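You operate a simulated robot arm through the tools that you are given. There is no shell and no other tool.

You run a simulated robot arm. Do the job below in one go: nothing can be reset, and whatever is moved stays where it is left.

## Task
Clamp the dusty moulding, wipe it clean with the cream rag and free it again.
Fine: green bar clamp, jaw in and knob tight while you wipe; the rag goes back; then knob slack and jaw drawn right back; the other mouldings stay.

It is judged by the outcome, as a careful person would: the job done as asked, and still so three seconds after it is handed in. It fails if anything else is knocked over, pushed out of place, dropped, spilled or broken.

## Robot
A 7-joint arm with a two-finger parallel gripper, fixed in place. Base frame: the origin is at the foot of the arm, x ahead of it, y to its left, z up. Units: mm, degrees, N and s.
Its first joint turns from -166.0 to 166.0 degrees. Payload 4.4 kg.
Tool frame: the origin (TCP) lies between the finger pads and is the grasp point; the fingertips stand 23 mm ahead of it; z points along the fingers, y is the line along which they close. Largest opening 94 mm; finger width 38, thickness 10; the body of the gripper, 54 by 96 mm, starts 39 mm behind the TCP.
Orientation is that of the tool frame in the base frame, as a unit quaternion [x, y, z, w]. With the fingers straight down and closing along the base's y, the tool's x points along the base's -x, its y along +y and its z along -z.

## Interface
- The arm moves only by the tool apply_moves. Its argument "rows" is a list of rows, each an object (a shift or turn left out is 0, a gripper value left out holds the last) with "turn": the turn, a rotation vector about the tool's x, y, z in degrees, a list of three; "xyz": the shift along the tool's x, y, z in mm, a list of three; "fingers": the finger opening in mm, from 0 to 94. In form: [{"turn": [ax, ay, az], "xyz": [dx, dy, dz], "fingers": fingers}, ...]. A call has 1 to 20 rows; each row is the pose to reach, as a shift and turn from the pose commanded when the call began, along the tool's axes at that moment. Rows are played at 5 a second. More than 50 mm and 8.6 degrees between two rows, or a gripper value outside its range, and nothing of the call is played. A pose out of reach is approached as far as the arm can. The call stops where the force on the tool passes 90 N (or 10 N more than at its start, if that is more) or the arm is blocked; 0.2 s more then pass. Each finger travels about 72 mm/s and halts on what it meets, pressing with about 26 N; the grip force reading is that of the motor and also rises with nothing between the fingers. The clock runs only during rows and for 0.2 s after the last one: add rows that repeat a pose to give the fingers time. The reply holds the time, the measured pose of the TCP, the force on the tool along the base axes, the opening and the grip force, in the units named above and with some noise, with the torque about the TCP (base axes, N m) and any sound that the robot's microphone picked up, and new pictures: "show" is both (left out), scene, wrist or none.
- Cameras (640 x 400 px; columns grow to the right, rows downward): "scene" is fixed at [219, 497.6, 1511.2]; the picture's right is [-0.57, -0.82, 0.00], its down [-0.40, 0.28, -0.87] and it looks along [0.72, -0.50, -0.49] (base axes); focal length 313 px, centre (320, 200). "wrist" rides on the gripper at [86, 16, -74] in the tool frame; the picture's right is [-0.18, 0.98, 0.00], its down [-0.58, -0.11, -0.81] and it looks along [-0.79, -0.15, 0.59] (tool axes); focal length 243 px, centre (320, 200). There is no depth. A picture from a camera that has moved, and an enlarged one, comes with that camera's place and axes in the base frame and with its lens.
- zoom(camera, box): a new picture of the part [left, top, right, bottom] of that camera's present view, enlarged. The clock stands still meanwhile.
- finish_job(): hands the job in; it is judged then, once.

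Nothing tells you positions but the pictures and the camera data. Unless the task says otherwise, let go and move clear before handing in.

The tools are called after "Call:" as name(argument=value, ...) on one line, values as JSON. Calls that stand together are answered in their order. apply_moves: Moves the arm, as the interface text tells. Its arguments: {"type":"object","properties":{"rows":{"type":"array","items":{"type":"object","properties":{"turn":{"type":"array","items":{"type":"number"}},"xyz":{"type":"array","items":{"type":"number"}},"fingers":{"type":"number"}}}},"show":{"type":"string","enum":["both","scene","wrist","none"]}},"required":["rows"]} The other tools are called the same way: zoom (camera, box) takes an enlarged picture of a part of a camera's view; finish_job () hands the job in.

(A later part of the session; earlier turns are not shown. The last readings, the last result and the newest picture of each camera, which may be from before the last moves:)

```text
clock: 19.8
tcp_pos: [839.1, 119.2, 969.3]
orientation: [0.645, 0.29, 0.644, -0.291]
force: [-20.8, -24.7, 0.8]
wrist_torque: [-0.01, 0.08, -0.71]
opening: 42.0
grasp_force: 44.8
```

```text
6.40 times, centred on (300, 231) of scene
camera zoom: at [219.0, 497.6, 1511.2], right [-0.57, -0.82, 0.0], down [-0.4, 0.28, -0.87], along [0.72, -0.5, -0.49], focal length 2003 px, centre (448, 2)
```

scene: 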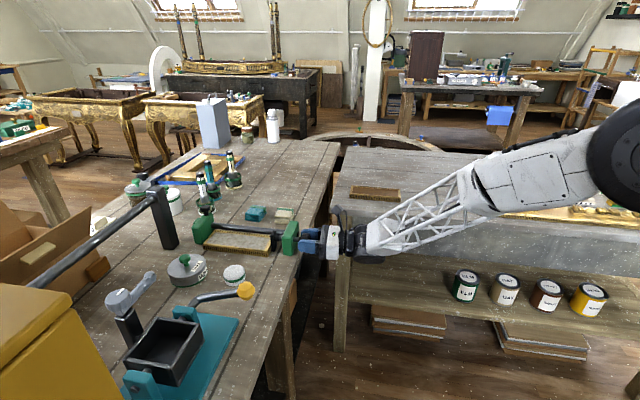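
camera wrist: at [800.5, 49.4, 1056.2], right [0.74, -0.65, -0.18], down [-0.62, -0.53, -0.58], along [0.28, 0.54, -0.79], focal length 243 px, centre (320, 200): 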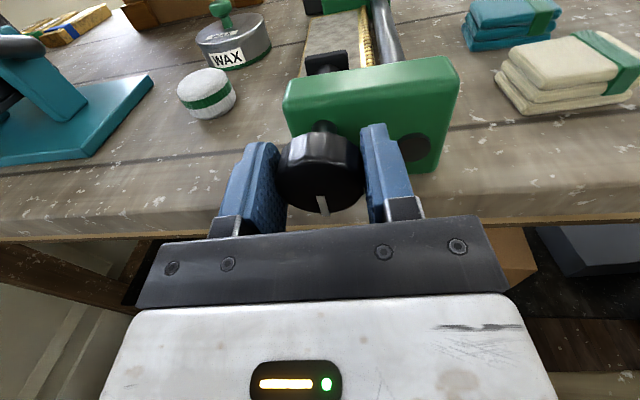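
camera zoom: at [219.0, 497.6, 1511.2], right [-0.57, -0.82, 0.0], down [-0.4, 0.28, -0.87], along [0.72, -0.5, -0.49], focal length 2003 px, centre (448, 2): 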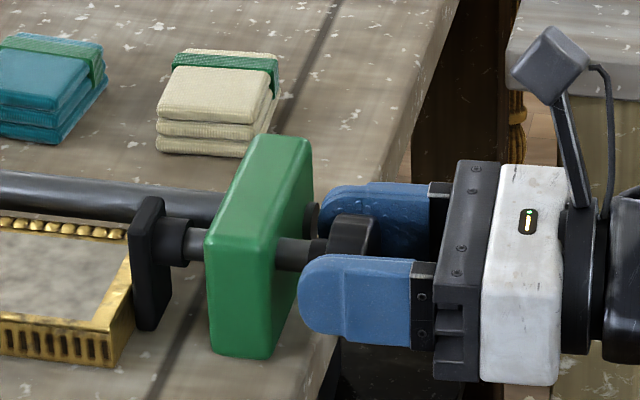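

The gripper met about 32 N and mostly slipped on the knob, so the spindle doesn't slide freely. I'll relieve the push and try turning clockwise.

Call:
apply_moves(rows=[{"xyz": [0, 0, -2]}, {"xyz": [0, 0, -2], "turn": [0, 0, 8]}, {"xyz": [0, 0, -2], "turn": [0, 0, 16]}, {"xyz": [0, 0, -2], "turn": [0, 0, 24]}, {"xyz": [0, 0, -2], "turn": [0, 0, 24]}])

Call:
zoom(camera="scene", box=[250, 200, 350, 262])

Call:
zoom(camera="wrist", box=[220, 40, 440, 220])

```text
clock: 21.0
tcp_pos: [839.1, 117.4, 969.4]
orientation: [0.691, 0.151, 0.57, -0.419]
force: [55.8, -18.2, -14.4]
wrist_torque: [-0.15, -0.05, -0.49]
opening: 41.9
grasp_force: 44.9
camera wrist: at [827.8, 28.4, 1041.9], right [0.62, -0.54, -0.57], down [-0.79, -0.38, -0.49], along [0.05, 0.75, -0.66], focal length 243 px, centre (320, 200)
```

scene: 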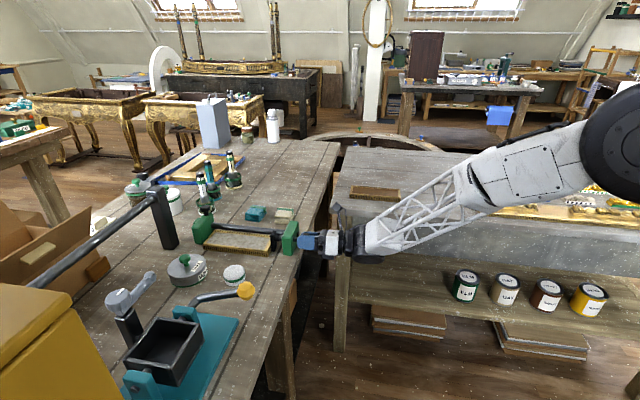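
wrist: 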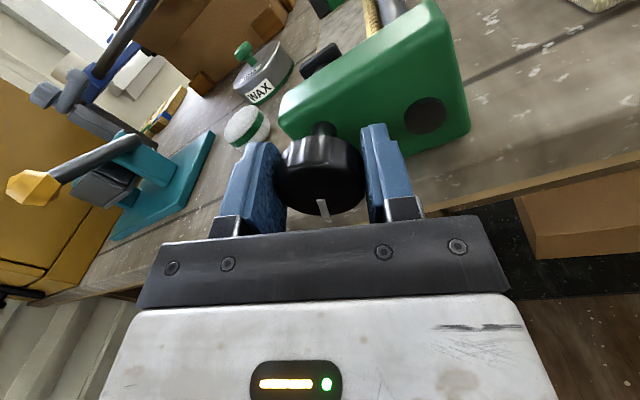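

```text
6.40 times, centred on (300, 231) of scene
camera zoom: at [219.0, 497.6, 1511.2], right [-0.57, -0.82, 0.0], down [-0.4, 0.28, -0.87], along [0.72, -0.5, -0.49], focal length 2003 px, centre (448, 2)
```

zoom: 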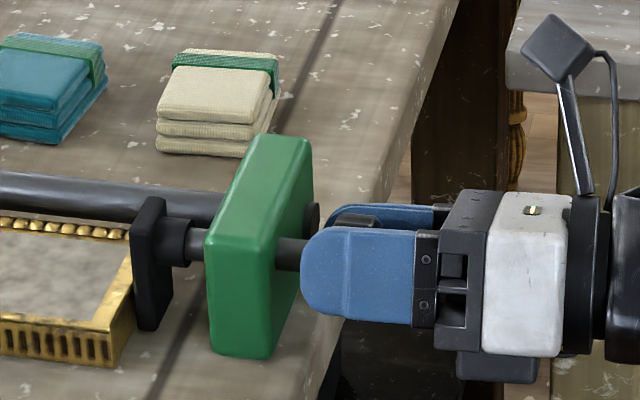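

```text
2.22 times, centred on (330, 130) of wrist
camera zoom: at [827.8, 28.4, 1041.9], right [0.62, -0.54, -0.57], down [-0.79, -0.38, -0.49], along [0.05, 0.75, -0.66], focal length 539 px, centre (298, 356)
```

zoom: 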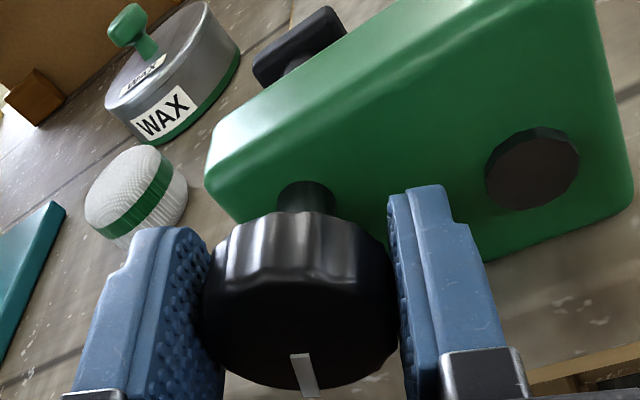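

The knob turns with the gripper, but the roll axis sits a few mm above the knob axis, which puts about 55 N sideways on it. I'll open, drop about 4.4 mm and regrip to centre.

Call:
apply_moves(rows=[{"fingers": 52}, {"fingers": 52}, {"xyz": [-4.0, 1.8, 0], "fingers": 52}, {"xyz": [-4.0, 1.8, 0], "fingers": 52}, {"xyz": [-4.0, 1.8, 0], "fingers": 30}, {"xyz": [-4.0, 1.8, 0], "fingers": 30}, {"xyz": [-4.0, 1.8, 0], "fingers": 30}], show="none")

Call:
zoom(camera="scene", box=[250, 200, 350, 262])

```text
clock: 22.6
tcp_pos: [838.6, 118.7, 965.7]
orientation: [0.691, 0.151, 0.57, -0.418]
force: [-11.8, 10.4, 5.8]
wrist_torque: [-0.28, 0.19, -0.46]
opening: 41.9
grasp_force: 44.8
```

```text
6.40 times, centred on (300, 231) of scene
camera zoom: at [219.0, 497.6, 1511.2], right [-0.57, -0.82, 0.0], down [-0.4, 0.28, -0.87], along [0.72, -0.5, -0.49], focal length 2003 px, centre (448, 2)
```

zoom: 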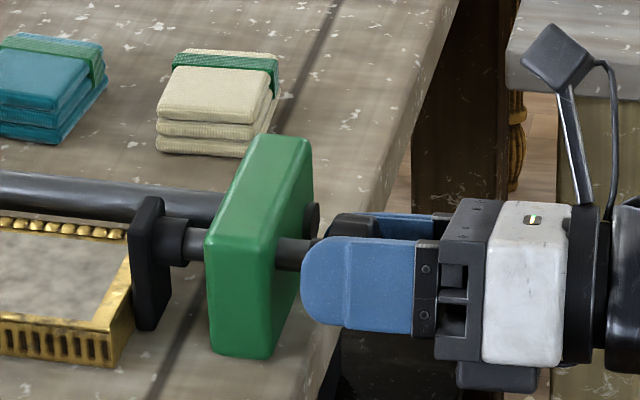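

Now it's nearly centred, with the axis at about z≈966. Next I'll pull back gently to see whether the jaw slides.

Call:
apply_moves(rows=[{"xyz": [0.9, -0.4, -2]}, {"xyz": [0.9, -0.4, -4]}, {"xyz": [0.9, -0.4, -5]}, {"xyz": [0.9, -0.4, -5]}], show="none")

Call:
zoom(camera="scene", box=[250, 200, 350, 262])

```text
clock: 23.6
tcp_pos: [835.4, 115.1, 966.3]
orientation: [0.69, 0.152, 0.569, -0.42]
force: [11.4, 31.8, 0.0]
wrist_torque: [-0.34, 0.24, -0.6]
opening: 41.9
grasp_force: 44.9
```

```text
6.40 times, centred on (300, 231) of scene
camera zoom: at [219.0, 497.6, 1511.2], right [-0.57, -0.82, 0.0], down [-0.4, 0.28, -0.87], along [0.72, -0.5, -0.49], focal length 2003 px, centre (448, 2)
```

zoom: 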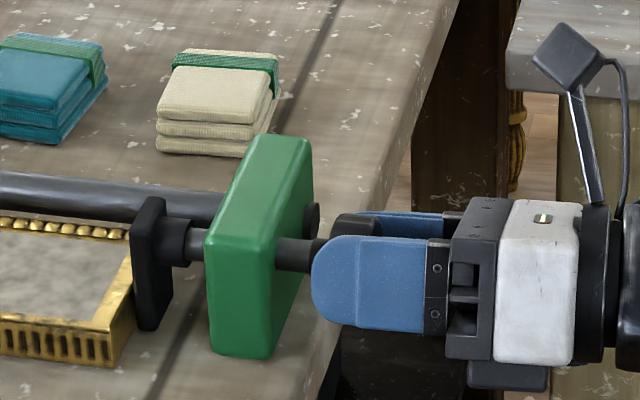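

The spindle doesn't slide in either direction, and the near-left corner shows a gap of roughly 15 mm between the moulding and the far green head. So the far head with the T‑handle is the sliding jaw, and this end knob only tightens. I'll turn the knob back to where it was and slightly past, to find its slack stop.

Call:
apply_moves(rows=[{"xyz": [0, 0, 2]}, {"xyz": [0, 0, 2], "turn": [0, 0, -8]}, {"xyz": [0, 0, 2], "turn": [0, 0, -16]}, {"xyz": [0, 0, 2], "turn": [0, 0, -24]}, {"xyz": [0, 0, 2], "turn": [0, 0, -32]}, {"xyz": [0, 0, 2], "turn": [0, 0, -36]}, {"xyz": [0, 0, 2], "turn": [0, 0, -36]}])

Call:
zoom(camera="wrist", box=[220, 40, 440, 220])

Call:
zoom(camera="scene", box=[175, 205, 275, 267])

```text
clock: 25.2
tcp_pos: [837.3, 116.7, 966.7]
orientation: [0.61, 0.358, 0.671, -0.221]
force: [19.9, -20.6, -4.2]
wrist_torque: [0.0, 0.13, -1.04]
opening: 41.0
grasp_force: 44.6
camera wrist: at [786.0, 60.5, 1054.1], right [0.75, -0.66, 0.02], down [-0.52, -0.61, -0.59], along [0.41, 0.43, -0.81], focal length 243 px, centre (320, 200)
```

scene: 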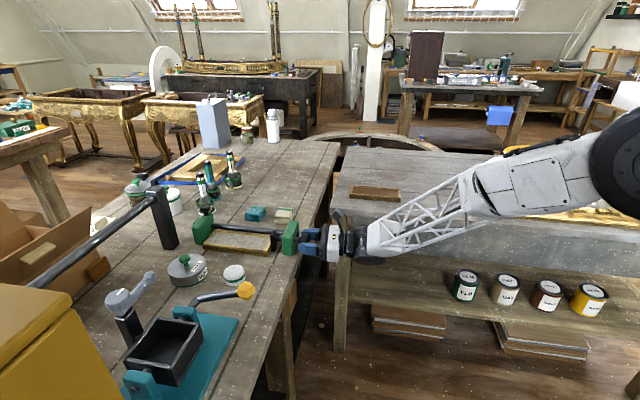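
wrist: 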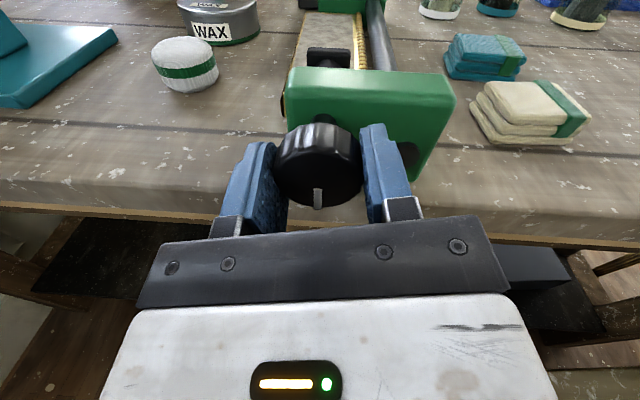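

```text
2.22 times, centred on (330, 130) of wrist
camera zoom: at [786.0, 60.5, 1054.1], right [0.75, -0.66, 0.02], down [-0.52, -0.61, -0.59], along [0.41, 0.43, -0.81], focal length 539 px, centre (298, 356)
```

zoom: 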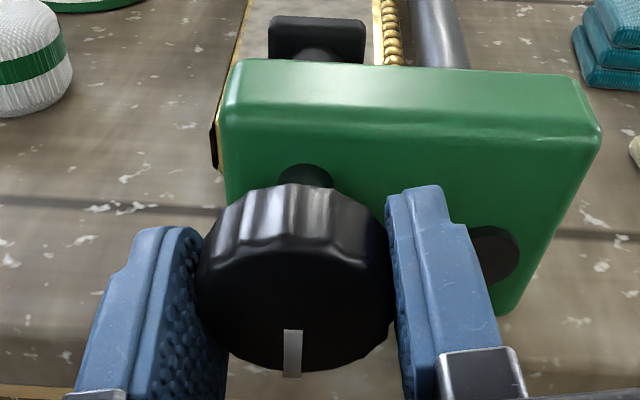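

```text
6.40 times, centred on (225, 236) of scene
camera zoom: at [219.0, 497.6, 1511.2], right [-0.57, -0.82, 0.0], down [-0.4, 0.28, -0.87], along [0.72, -0.5, -0.49], focal length 2003 px, centre (928, -30)
```

zoom: 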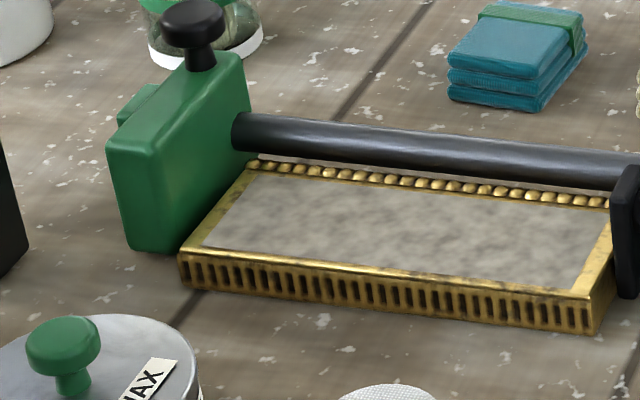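

The white mark stopped while the gripper slipped about 12° further, so the knob is now back at its slack stop, where it started, and clockwise tightens. I'll release it, back off, rise, and move over the clamp to look at the far jaw with its T‑handle, which I put at about (1111, 317, 1012).

Call:
apply_moves(rows=[{"fingers": 70}, {"fingers": 94}, {"xyz": [0, 0, -35], "fingers": 94}, {"xyz": [0, 0, -70], "fingers": 94}, {"xyz": [39.1, 8.3, -70], "turn": [0, 0, 4]}, {"xyz": [78.2, 16.6, -70], "turn": [0, 0, 8]}, {"xyz": [117.4, 25, -70], "turn": [0, 0, 12]}, {"xyz": [117.4, 25, -70], "turn": [0, 0, 12]}], show="both")

```text
clock: 27.0
tcp_pos: [791.5, 63.9, 1086.2]
orientation: [0.645, 0.291, 0.644, -0.292]
force: [0.1, 0.0, 0.3]
wrist_torque: [-0.01, -0.02, -0.01]
opening: 94.0
grasp_force: 0.1
camera wrist: at [753.4, -3.3, 1173.2], right [0.74, -0.65, -0.19], down [-0.62, -0.53, -0.58], along [0.28, 0.54, -0.79], focal length 243 px, centre (320, 200)
```

scene: 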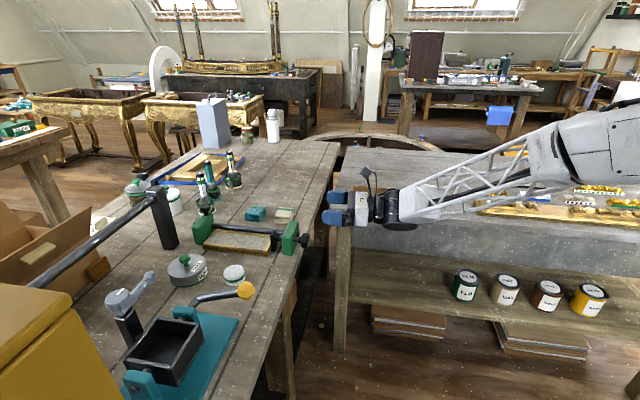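
wrist: 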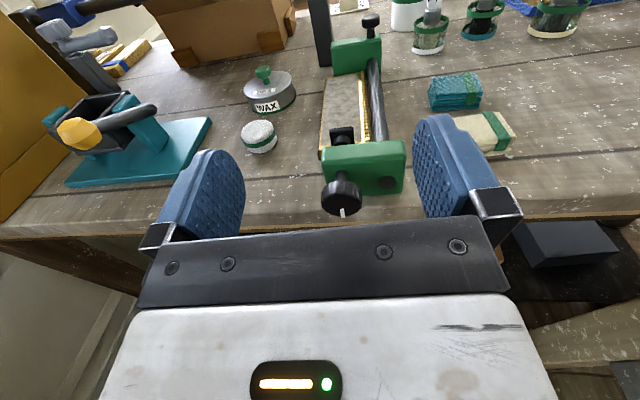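

I'll move forward above the clamp for a closer look at the far jaw.

Call:
apply_moves(rows=[{"xyz": [5, 8, 40]}, {"xyz": [10, 16, 80]}, {"xyz": [15, 24, 120]}, {"xyz": [20, 30, 160]}, {"xyz": [20, 30, 160]}])

Call:
zoom(camera="wrist", box=[260, 0, 440, 120])

Call:
zoom(camera="wrist", box=[230, 80, 430, 230])

```text
clock: 28.2
tcp_pos: [920.0, 164.3, 1107.1]
orientation: [0.644, 0.292, 0.644, -0.292]
force: [1.2, 0.6, -0.5]
wrist_torque: [-0.01, 0.01, -0.01]
opening: 93.8
grasp_force: 0.1
camera wrist: at [882.1, 97.1, 1193.8], right [0.74, -0.65, -0.18], down [-0.61, -0.53, -0.58], along [0.28, 0.54, -0.79], focal length 243 px, centre (320, 200)
```

scene: 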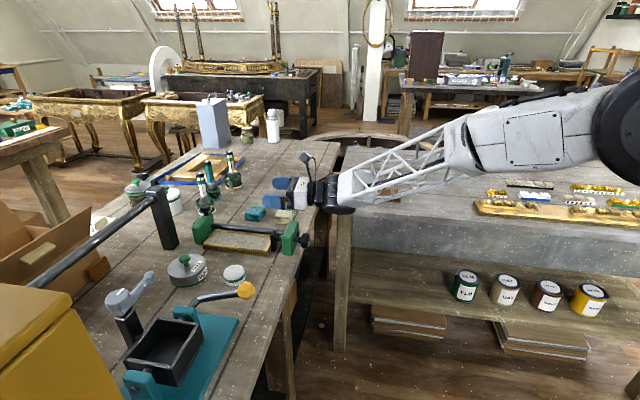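
wrist: 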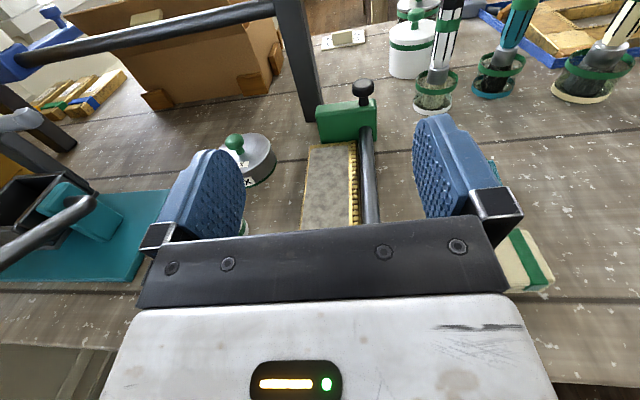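

```text
3.33 times, centred on (350, 60) of wrist
camera zoom: at [882.1, 97.1, 1193.8], right [0.74, -0.65, -0.18], down [-0.61, -0.53, -0.58], along [0.28, 0.54, -0.79], focal length 809 px, centre (220, 667)
```

zoom: 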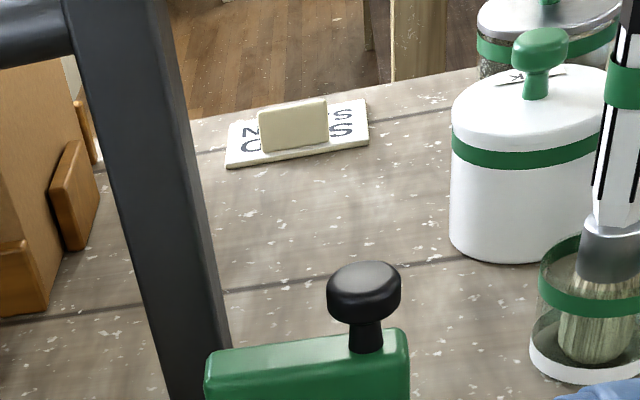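

```text
2.67 times, centred on (330, 155) of wrist
camera zoom: at [882.1, 97.1, 1193.8], right [0.74, -0.65, -0.18], down [-0.61, -0.53, -0.58], along [0.28, 0.54, -0.79], focal length 647 px, centre (293, 320)
```

zoom: 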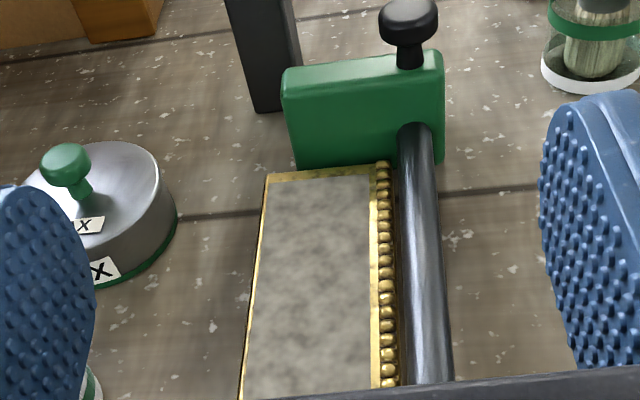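

The far head carries a mushroom knob directly above the bar, whose top I place near (1114, 320, 1011). I'll check the reach by going forward at a safe height.

Call:
apply_moves(rows=[{"xyz": [0, 8, 40]}, {"xyz": [0, 16, 80]}, {"xyz": [0, 24, 120]}, {"xyz": [0, 34, 160]}, {"xyz": [0, 43, 190]}, {"xyz": [0, 43, 190]}])

Call:
zoom(camera="wrist", box=[220, 80, 420, 230])

```text
clock: 29.6
tcp_pos: [1076.5, 278.2, 1106.6]
orientation: [0.645, 0.291, 0.644, -0.291]
force: [0.8, 0.5, 0.0]
wrist_torque: [0.01, 0.0, -0.01]
opening: 93.7
grasp_force: 0.0
camera wrist: at [1039.4, 211.5, 1193.0], right [0.74, -0.65, -0.18], down [-0.62, -0.53, -0.58], along [0.28, 0.54, -0.79], focal length 243 px, centre (320, 200)
```

scene: 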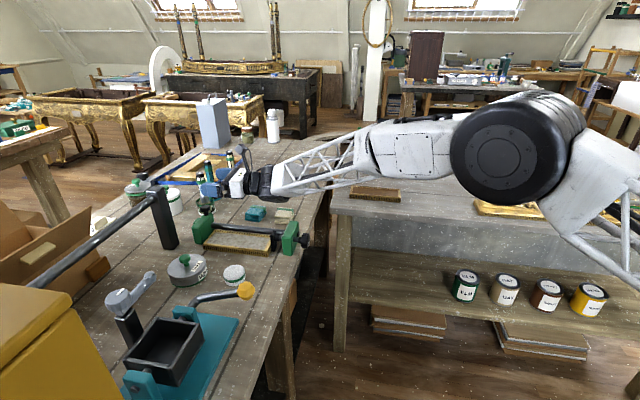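
wrist: 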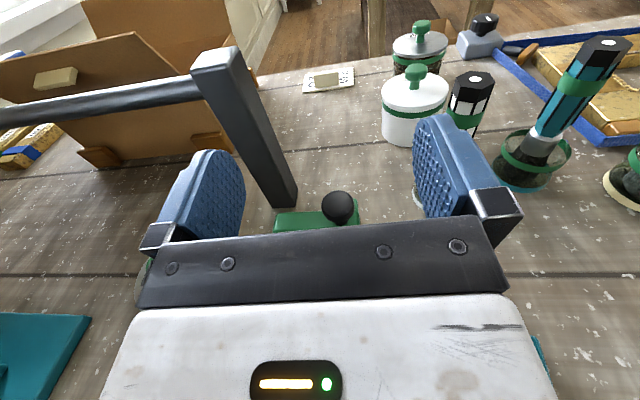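

```text
2.67 times, centred on (320, 155) of wrist
camera zoom: at [1039.4, 211.5, 1193.0], right [0.74, -0.65, -0.18], down [-0.62, -0.53, -0.58], along [0.28, 0.54, -0.79], focal length 647 px, centre (320, 320)
```

zoom: 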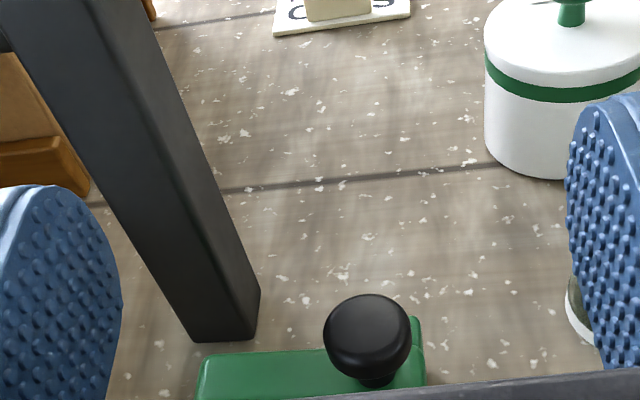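

The arm reaches this easily with the tool near-horizontal. I'll pitch it 30° down, narrow the fingers and line up with the mushroom knob.

Call:
apply_moves(rows=[{"xyz": [-10, 0, 0], "turn": [0, -7.5, 0], "fingers": 80}, {"xyz": [-25, 0, 0], "turn": [0, -15, 0], "fingers": 60}, {"xyz": [-45, 0, 0], "turn": [0, -22.5, 0], "fingers": 60}, {"xyz": [-66, 0, 0], "turn": [0, -30, 0], "fingers": 60}, {"xyz": [-66, 0, 0], "turn": [0, -30, 0], "fingers": 60}])

Call:
zoom(camera="wrist", box=[220, 80, 420, 230])

Call:
zoom(camera="scene", box=[175, 185, 275, 247])

```text
clock: 30.8
tcp_pos: [1077.5, 277.7, 1040.4]
orientation: [0.79, 0.356, 0.455, -0.205]
force: [-0.4, 0.1, -0.9]
wrist_torque: [0.0, -0.01, 0.04]
opening: 59.9
grasp_force: 0.0
camera wrist: at [1074.8, 251.0, 1152.2], right [0.68, -0.72, -0.16], down [-0.74, -0.67, -0.1], along [-0.04, 0.18, -0.98], focal length 243 px, centre (320, 200)
```

scene: 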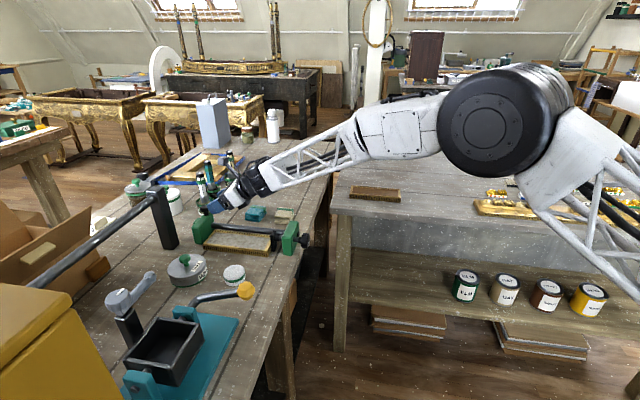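
wrist: 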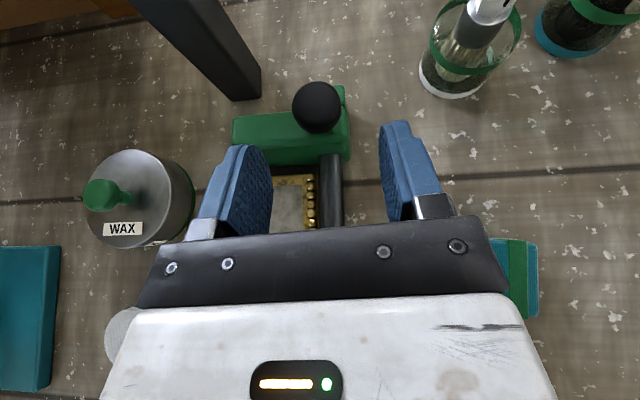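

```text
2.67 times, centred on (320, 155) of wrist
camera zoom: at [1074.8, 251.0, 1152.2], right [0.68, -0.72, -0.16], down [-0.74, -0.67, -0.1], along [-0.04, 0.18, -0.98], focal length 647 px, centre (320, 320)
```

zoom: 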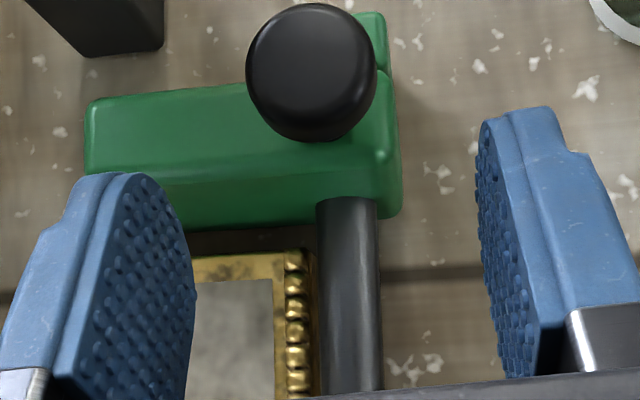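

```text
6.40 times, centred on (225, 216) of scene
camera zoom: at [219.0, 497.6, 1511.2], right [-0.57, -0.82, 0.0], down [-0.4, 0.28, -0.87], along [0.72, -0.5, -0.49], focal length 2003 px, centre (928, 98)
```

zoom: 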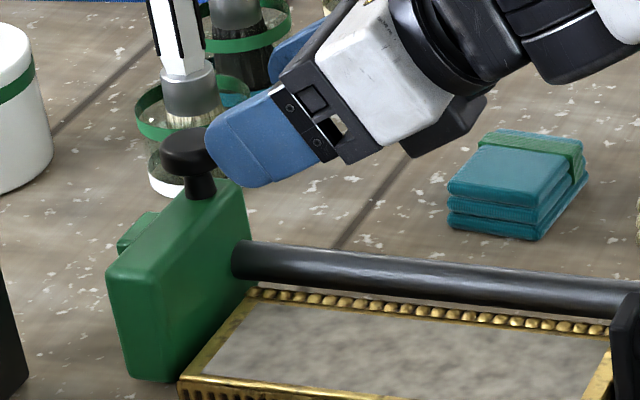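

From above there's a clear gap between the moulding and this head, so it is the sliding jaw. I'll advance onto its mushroom knob and grip it.

Call:
apply_moves(rows=[{"xyz": [-1, -1.7, 20]}, {"xyz": [-2, -1.7, 40]}, {"xyz": [-3.6, -1.7, 61]}, {"xyz": [-3.6, -1.7, 61]}], show="none")

Call:
zoom(camera="wrist", box=[220, 80, 420, 230])

Call:
zoom(camera="scene", box=[175, 185, 275, 247])

```text
clock: 31.8
tcp_pos: [1111.8, 317.3, 1015.2]
orientation: [0.787, 0.356, 0.46, -0.206]
force: [-6.8, -13.8, 66.2]
wrist_torque: [1.47, 1.21, -0.1]
opening: 58.3
grasp_force: 0.0
```

```text
2.67 times, centred on (320, 155) of wrist
camera zoom: at [1107.1, 289.6, 1127.6], right [0.68, -0.72, -0.16], down [-0.74, -0.67, -0.11], along [-0.03, 0.19, -0.98], focal length 647 px, centre (320, 320)
```

zoom: 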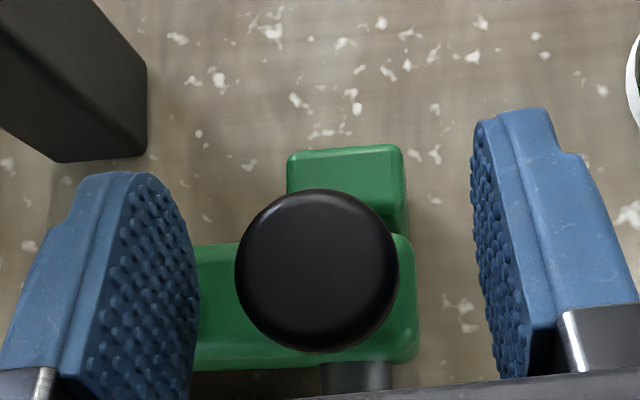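

```text
6.40 times, centred on (225, 216) of scene
camera zoom: at [219.0, 497.6, 1511.2], right [-0.57, -0.82, 0.0], down [-0.4, 0.28, -0.87], along [0.72, -0.5, -0.49], focal length 2003 px, centre (928, 98)
```

zoom: 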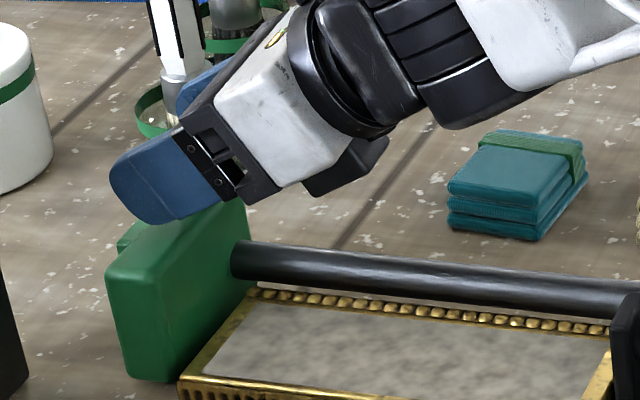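

The fingertips have come down on the head's top with about 66 N. I'll rise 10 mm at once and then close on the mushroom knob.

Call:
apply_moves(rows=[{"xyz": [4.3, 0, -2.5]}, {"xyz": [8.6, 0, -5]}, {"xyz": [8.6, 0, -5]}], show="none")

Call:
zoom(camera="scene", box=[175, 185, 275, 247])

```text
clock: 32.6
tcp_pos: [1108.6, 317.6, 1015.7]
orientation: [0.789, 0.358, 0.455, -0.207]
force: [6.9, -6.3, 40.5]
wrist_torque: [0.92, 0.46, 0.07]
opening: 56.3
grasp_force: 0.0
```

```text
6.40 times, centred on (225, 216) of scene
camera zoom: at [219.0, 497.6, 1511.2], right [-0.57, -0.82, 0.0], down [-0.4, 0.28, -0.87], along [0.72, -0.5, -0.49], focal length 2003 px, centre (928, 98)
```

zoom: 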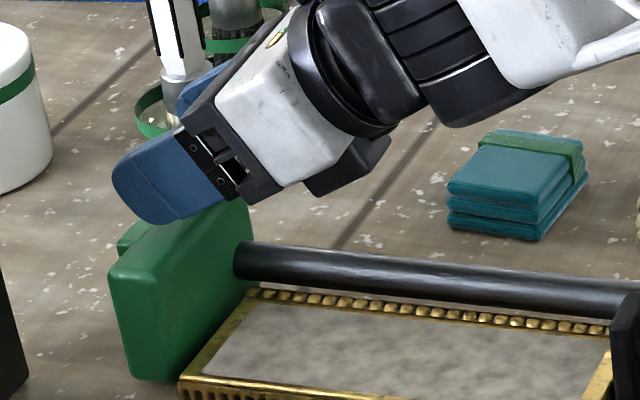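

Still 40 N upward, though the jaw has already crept inward a little, which confirms that it slides. I'll raise further.

Call:
apply_moves(rows=[{"xyz": [4.3, 0, -2.5]}, {"xyz": [8.6, 0, -5]}, {"xyz": [8.6, 0, -5]}], show="none")

Call:
zoom(camera="scene", box=[175, 185, 275, 247])

Call:
zoom(camera="wrist", box=[220, 80, 420, 230])

```text
clock: 33.4
tcp_pos: [1109.5, 316.9, 1023.5]
orientation: [0.79, 0.356, 0.455, -0.206]
force: [1.5, 0.1, -0.7]
wrist_torque: [0.01, -0.01, -0.01]
opening: 60.3
grasp_force: 0.0
```

```text
6.40 times, centred on (225, 216) of scene
camera zoom: at [219.0, 497.6, 1511.2], right [-0.57, -0.82, 0.0], down [-0.4, 0.28, -0.87], along [0.72, -0.5, -0.49], focal length 2003 px, centre (928, 98)
```

zoom: 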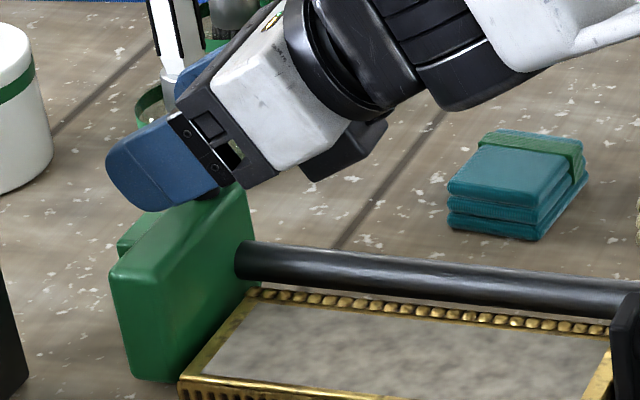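

```text
2.67 times, centred on (320, 155) of wrist
camera zoom: at [1106.9, 290.1, 1136.3], right [0.68, -0.72, -0.16], down [-0.74, -0.67, -0.1], along [-0.04, 0.18, -0.98], focal length 647 px, centre (320, 320)
```

zoom: 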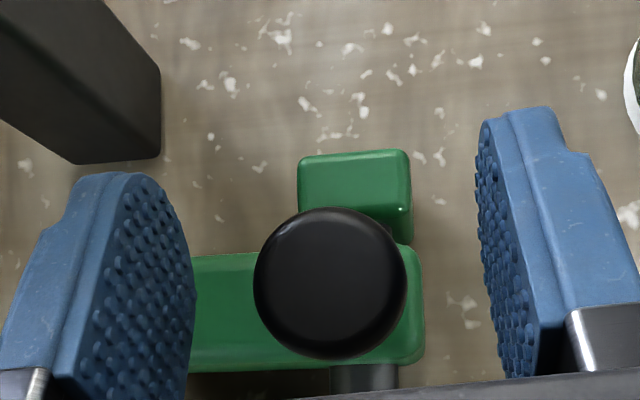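

Free again, and the disc sits centred between the fingers but low. I'll go down 4 mm and close.

Call:
apply_moves(rows=[{"xyz": [-4, 0, 0]}, {"xyz": [-4, 0, 0], "fingers": 40}, {"xyz": [-4, 0, 0], "fingers": 20}, {"xyz": [-4, 0, 0], "fingers": 20}, {"xyz": [-4, 0, 0], "fingers": 20}], show="none")

Call:
zoom(camera="scene", box=[175, 185, 275, 247])

Call:
zoom(camera="wrist", box=[220, 80, 420, 230])

```text
clock: 34.6
tcp_pos: [1108.0, 315.8, 1022.7]
orientation: [0.789, 0.357, 0.455, -0.207]
force: [-3.7, 4.4, -3.0]
wrist_torque: [0.03, 0.04, 0.11]
opening: 28.8
grasp_force: 45.4
```

```text
6.40 times, centred on (225, 216) of scene
camera zoom: at [219.0, 497.6, 1511.2], right [-0.57, -0.82, 0.0], down [-0.4, 0.28, -0.87], along [0.72, -0.5, -0.49], focal length 2003 px, centre (928, 98)
```

zoom: 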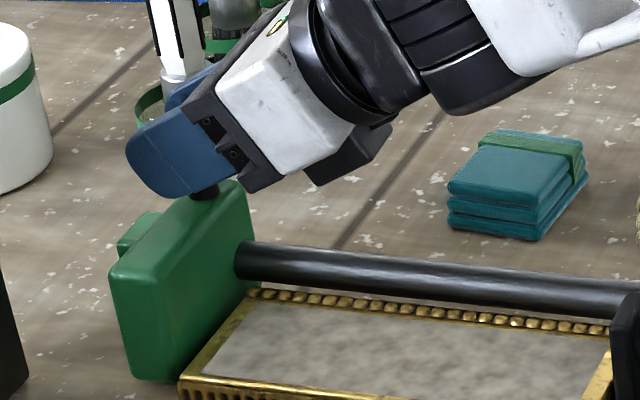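

```text
2.67 times, centred on (320, 155) of wrist
camera zoom: at [1105.5, 288.6, 1134.3], right [0.68, -0.72, -0.16], down [-0.74, -0.67, -0.1], along [-0.04, 0.18, -0.98], focal length 647 px, centre (320, 320)
```

zoom: 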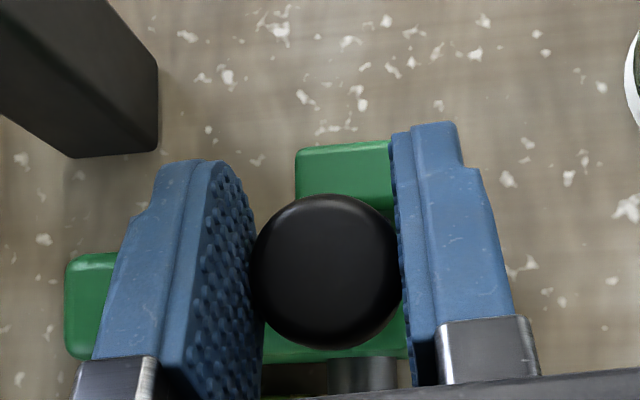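

Gripped at 28.8 mm. Now I'll draw the jaw inward, along −a (toward the moulding), in small steps.

Call:
apply_moves(rows=[{"xyz": [-1, 0, -1.73]}, {"xyz": [-2, 0, -3.46]}, {"xyz": [-3, 0, -5.2]}, {"xyz": [-4, 0, -6.9]}, {"xyz": [-4, 0, -6.9]}], show="none")

Call:
zoom(camera="scene", box=[175, 205, 275, 267])

Call:
zoom(camera="wrist", box=[220, 80, 420, 230])

```text
clock: 35.8
tcp_pos: [1102.9, 311.2, 1021.8]
orientation: [0.79, 0.357, 0.455, -0.206]
force: [-14.7, 14.1, -8.3]
wrist_torque: [0.25, 0.17, 0.12]
opening: 29.0
grasp_force: 45.0
```

```text
6.40 times, centred on (225, 236) of scene
camera zoom: at [219.0, 497.6, 1511.2], right [-0.57, -0.82, 0.0], down [-0.4, 0.28, -0.87], along [0.72, -0.5, -0.49], focal length 2003 px, centre (928, -30)
```

zoom: 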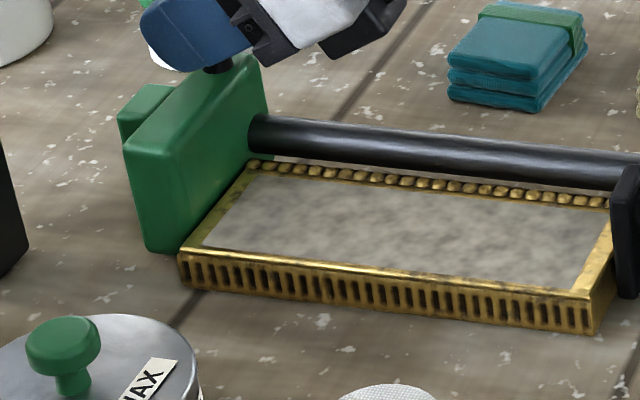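

```text
2.67 times, centred on (320, 155) of wrist
camera zoom: at [1100.4, 283.4, 1134.3], right [0.68, -0.72, -0.16], down [-0.74, -0.67, -0.1], along [-0.04, 0.18, -0.98], focal length 647 px, centre (320, 320)
```

zoom: 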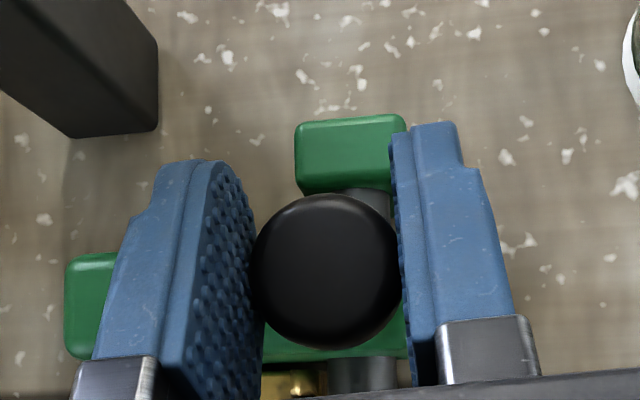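

The jaw slides, leaving the green end stop behind on the bar. I'll keep drawing it in until it meets the moulding.

Call:
apply_moves(rows=[{"xyz": [-1, 0.3, -1.73]}, {"xyz": [-2, 0.5, -3.46]}, {"xyz": [-3, 0.5, -5.2]}, {"xyz": [-3, 0.5, -5.2]}], show="none")

Call:
zoom(camera="scene", box=[175, 205, 275, 267])

Call:
zoom(camera="wrist", box=[220, 120, 420, 270])

```text
clock: 36.8
tcp_pos: [1098.7, 306.5, 1022.7]
orientation: [0.789, 0.357, 0.455, -0.207]
force: [-30.8, 31.5, -12.8]
wrist_torque: [0.48, 0.35, 0.15]
opening: 28.8
grasp_force: 44.3
```

```text
6.40 times, centred on (225, 236) of scene
camera zoom: at [219.0, 497.6, 1511.2], right [-0.57, -0.82, 0.0], down [-0.4, 0.28, -0.87], along [0.72, -0.5, -0.49], focal length 2003 px, centre (928, -30)
```

zoom: 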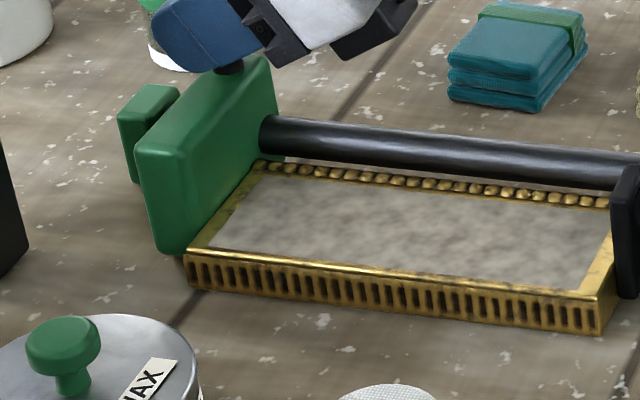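

```text
2.67 times, centred on (320, 195) of wrist
camera zoom: at [1096.4, 279.3, 1134.3], right [0.68, -0.72, -0.16], down [-0.73, -0.67, -0.1], along [-0.04, 0.18, -0.98], focal length 647 px, centre (320, 213)
```

zoom: 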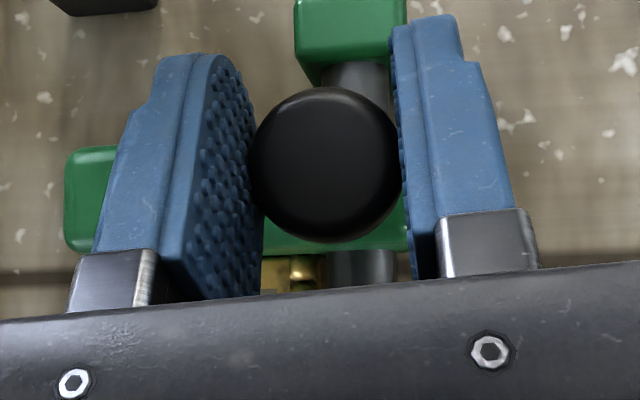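

The jaw now touches the moulding and has moved it a couple of mm toward the pad. My direction is slightly off the bar's, giving about 44 N sideways. I'll correct that and ease in a little more until it's against the pad.

Call:
apply_moves(rows=[{"xyz": [0, -0.8, 0]}, {"xyz": [0, -1.6, 0]}, {"xyz": [-0.5, -1.7, -0.87]}, {"xyz": [-1, -1.8, -1.73]}, {"xyz": [-1, -1.8, -1.73]}], show="none")

Call:
zoom(camera="scene", box=[175, 205, 275, 267])

Call:
zoom(camera="scene", box=[240, 210, 320, 260])

```text
clock: 38.0
tcp_pos: [1097.0, 304.5, 1022.3]
orientation: [0.79, 0.356, 0.455, -0.206]
force: [-14.5, 20.9, -21.7]
wrist_torque: [0.27, 0.13, 0.12]
opening: 28.9
grasp_force: 45.2
```

```text
6.40 times, centred on (225, 236) of scene
camera zoom: at [219.0, 497.6, 1511.2], right [-0.57, -0.82, 0.0], down [-0.4, 0.28, -0.87], along [0.72, -0.5, -0.49], focal length 2003 px, centre (928, -30)
```

zoom: 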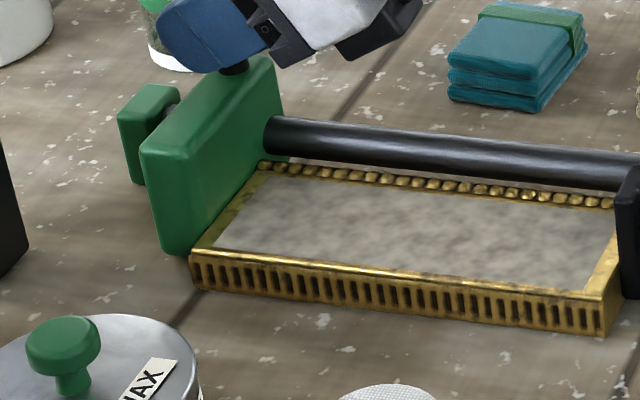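

```text
8.00 times, centred on (280, 235) of scene
camera zoom: at [219.0, 497.6, 1511.2], right [-0.57, -0.82, 0.0], down [-0.4, 0.28, -0.87], along [0.72, -0.5, -0.49], focal length 2504 px, centre (640, -80)
```

zoom: 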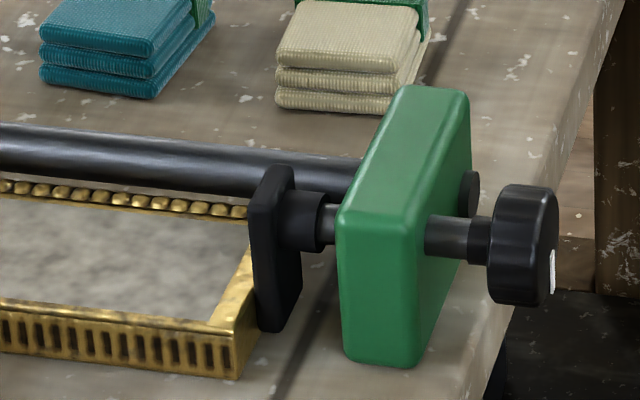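

The moulding is now pressed between jaw and pad, and the pad gave about 2 mm. I'll release the mushroom knob, back straight off and see whether everything stays put.

Call:
apply_moves(rows=[{"fingers": 45}, {"fingers": 60}, {"xyz": [20, 0, -10], "fingers": 60}, {"xyz": [50, 0, -40], "fingers": 60}, {"xyz": [80, 0, -75], "fingers": 60}, {"xyz": [80, 0, -75], "fingers": 60}])

Call:
zoom(camera="scene", box=[175, 205, 275, 267])

Call:
zoom(camera="scene", box=[240, 210, 320, 260])

```text
clock: 39.4
tcp_pos: [1079.7, 286.8, 1129.9]
orientation: [0.789, 0.356, 0.456, -0.207]
force: [0.1, -0.2, -0.4]
wrist_torque: [0.02, 0.0, 0.0]
opening: 60.2
grasp_force: 0.0
camera wrist: at [1077.7, 259.1, 1242.9], right [0.68, -0.72, -0.16], down [-0.74, -0.67, -0.1], along [-0.04, 0.19, -0.98], focal length 243 px, centre (320, 200)
```

scene: 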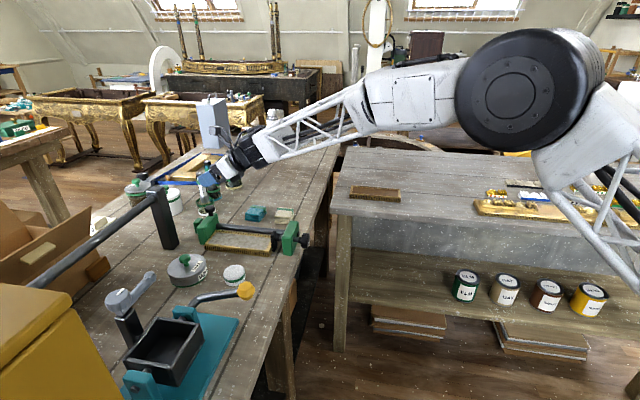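
wrist: 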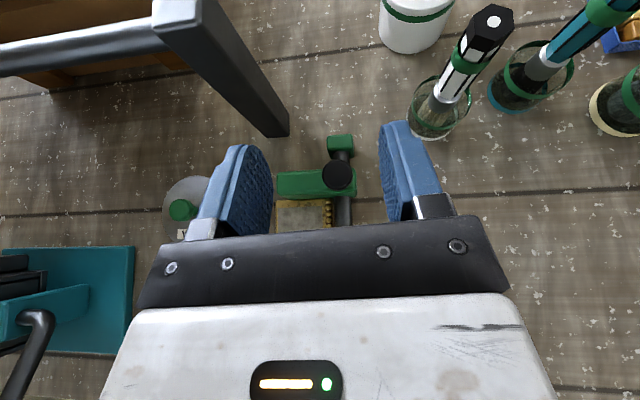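

```text
6.40 times, centred on (225, 236) of scene
camera zoom: at [219.0, 497.6, 1511.2], right [-0.57, -0.82, 0.0], down [-0.4, 0.28, -0.87], along [0.72, -0.5, -0.49], focal length 2003 px, centre (928, -30)
```

zoom: 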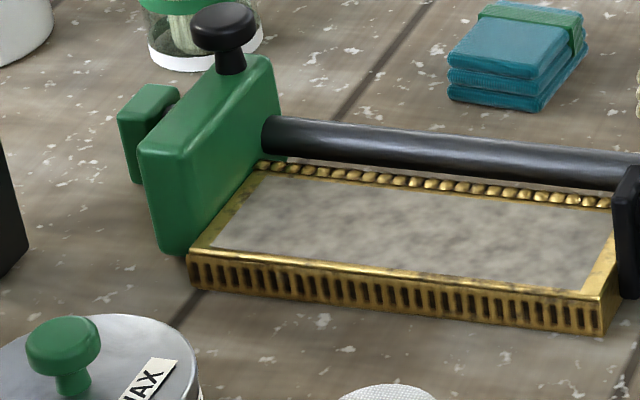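

```text
8.00 times, centred on (280, 235) of scene
camera zoom: at [219.0, 497.6, 1511.2], right [-0.57, -0.82, 0.0], down [-0.4, 0.28, -0.87], along [0.72, -0.5, -0.49], focal length 2504 px, centre (640, -80)
```

zoom: 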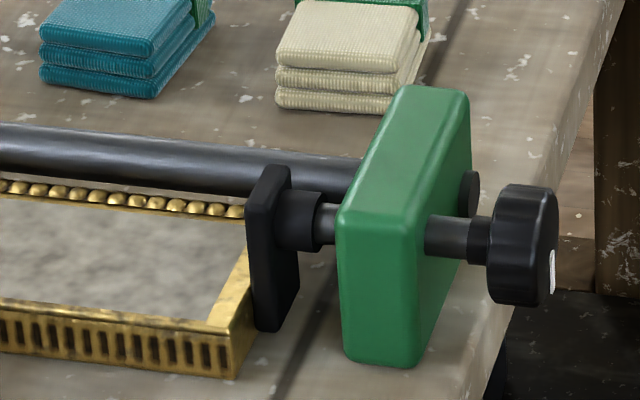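

Jaw, moulding and pad are all in contact and holding. From the bar's slope in the picture the clamp axis is really at 45°. I'll return to the knob, levelling the tool on the way.

Call:
apply_moves(rows=[{"xyz": [-24.3, -9.3, -37.1], "turn": [0, 3.75, 0]}, {"xyz": [-48.6, -18.6, -74.3], "turn": [0, 7.5, 0]}, {"xyz": [-73, -27.9, -111.4], "turn": [0, 11.25, 0]}, {"xyz": [-97.3, -37.2, -148.6], "turn": [0, 15, 0]}, {"xyz": [-121.6, -46.5, -185.7], "turn": [0, 18.75, 0]}, {"xyz": [-146, -55.8, -223], "turn": [0, 22.5, 0]}, {"xyz": [-170.3, -65.1, -260], "turn": [0, 26.25, 0]}, {"xyz": [-194.6, -74.4, -297.2], "turn": [0, 30, 0], "fingers": 94}, {"xyz": [-194.6, -74.4, -297.2], "turn": [0, 30, 0], "fingers": 94}], show="none")

Call:
apply_moves(rows=[{"turn": [-3.65, 0, 0]}, {"xyz": [-40, 0, 0], "turn": [-3.65, 0, 0]}, {"xyz": [-80, 0, 0], "turn": [-3.65, 0, 0]}, {"xyz": [-120, 0, 0], "turn": [-3.65, 0, 0]}, {"xyz": [-144, 0, 0], "turn": [-3.65, 0, 0]}, {"xyz": [-144, 0, 0], "turn": [-3.65, 0, 0]}])

Call:
zoom(camera="wrist", box=[220, 60, 440, 200])

```text
clock: 41.4
tcp_pos: [790.2, 68.7, 1110.6]
orientation: [0.644, 0.291, 0.645, -0.29]
force: [-0.1, -0.4, 0.0]
wrist_torque: [-0.03, 0.0, 0.0]
opening: 94.0
grasp_force: 0.3
```

```text
clock: 42.8
tcp_pos: [791.0, 69.4, 966.5]
orientation: [0.654, 0.271, 0.653, -0.271]
force: [0.0, 0.2, 0.3]
wrist_torque: [-0.03, 0.01, 0.0]
opening: 94.0
grasp_force: 0.1
camera wrist: at [748.6, 4.2, 1052.8], right [0.69, -0.7, -0.18], down [-0.65, -0.49, -0.58], along [0.31, 0.52, -0.79], focal length 243 px, centre (320, 200)
```

scene: 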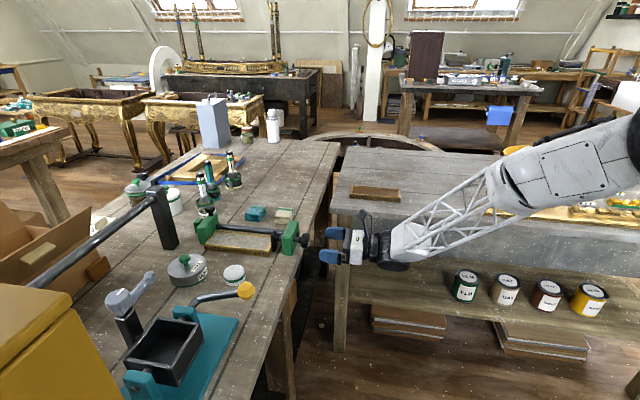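
wrist: 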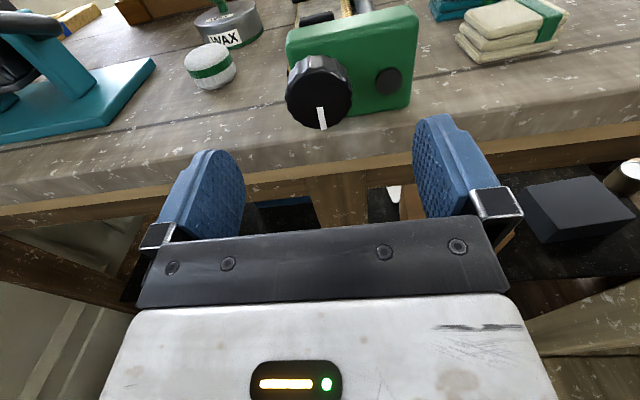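

```text
2.86 times, centred on (330, 130) of wrist
camera zoom: at [748.6, 4.2, 1052.8], right [0.69, -0.7, -0.18], down [-0.65, -0.49, -0.58], along [0.31, 0.52, -0.79], focal length 693 px, centre (291, 400)
```

zoom: 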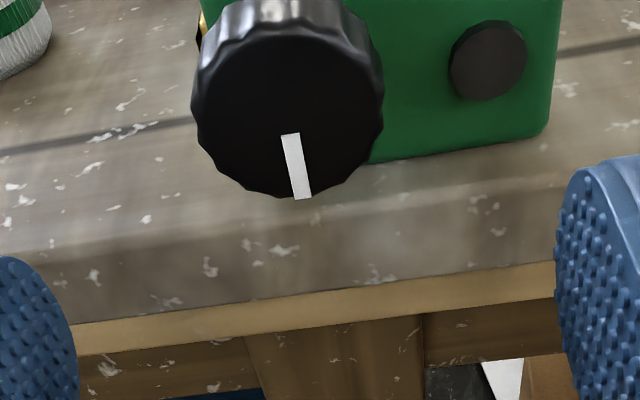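

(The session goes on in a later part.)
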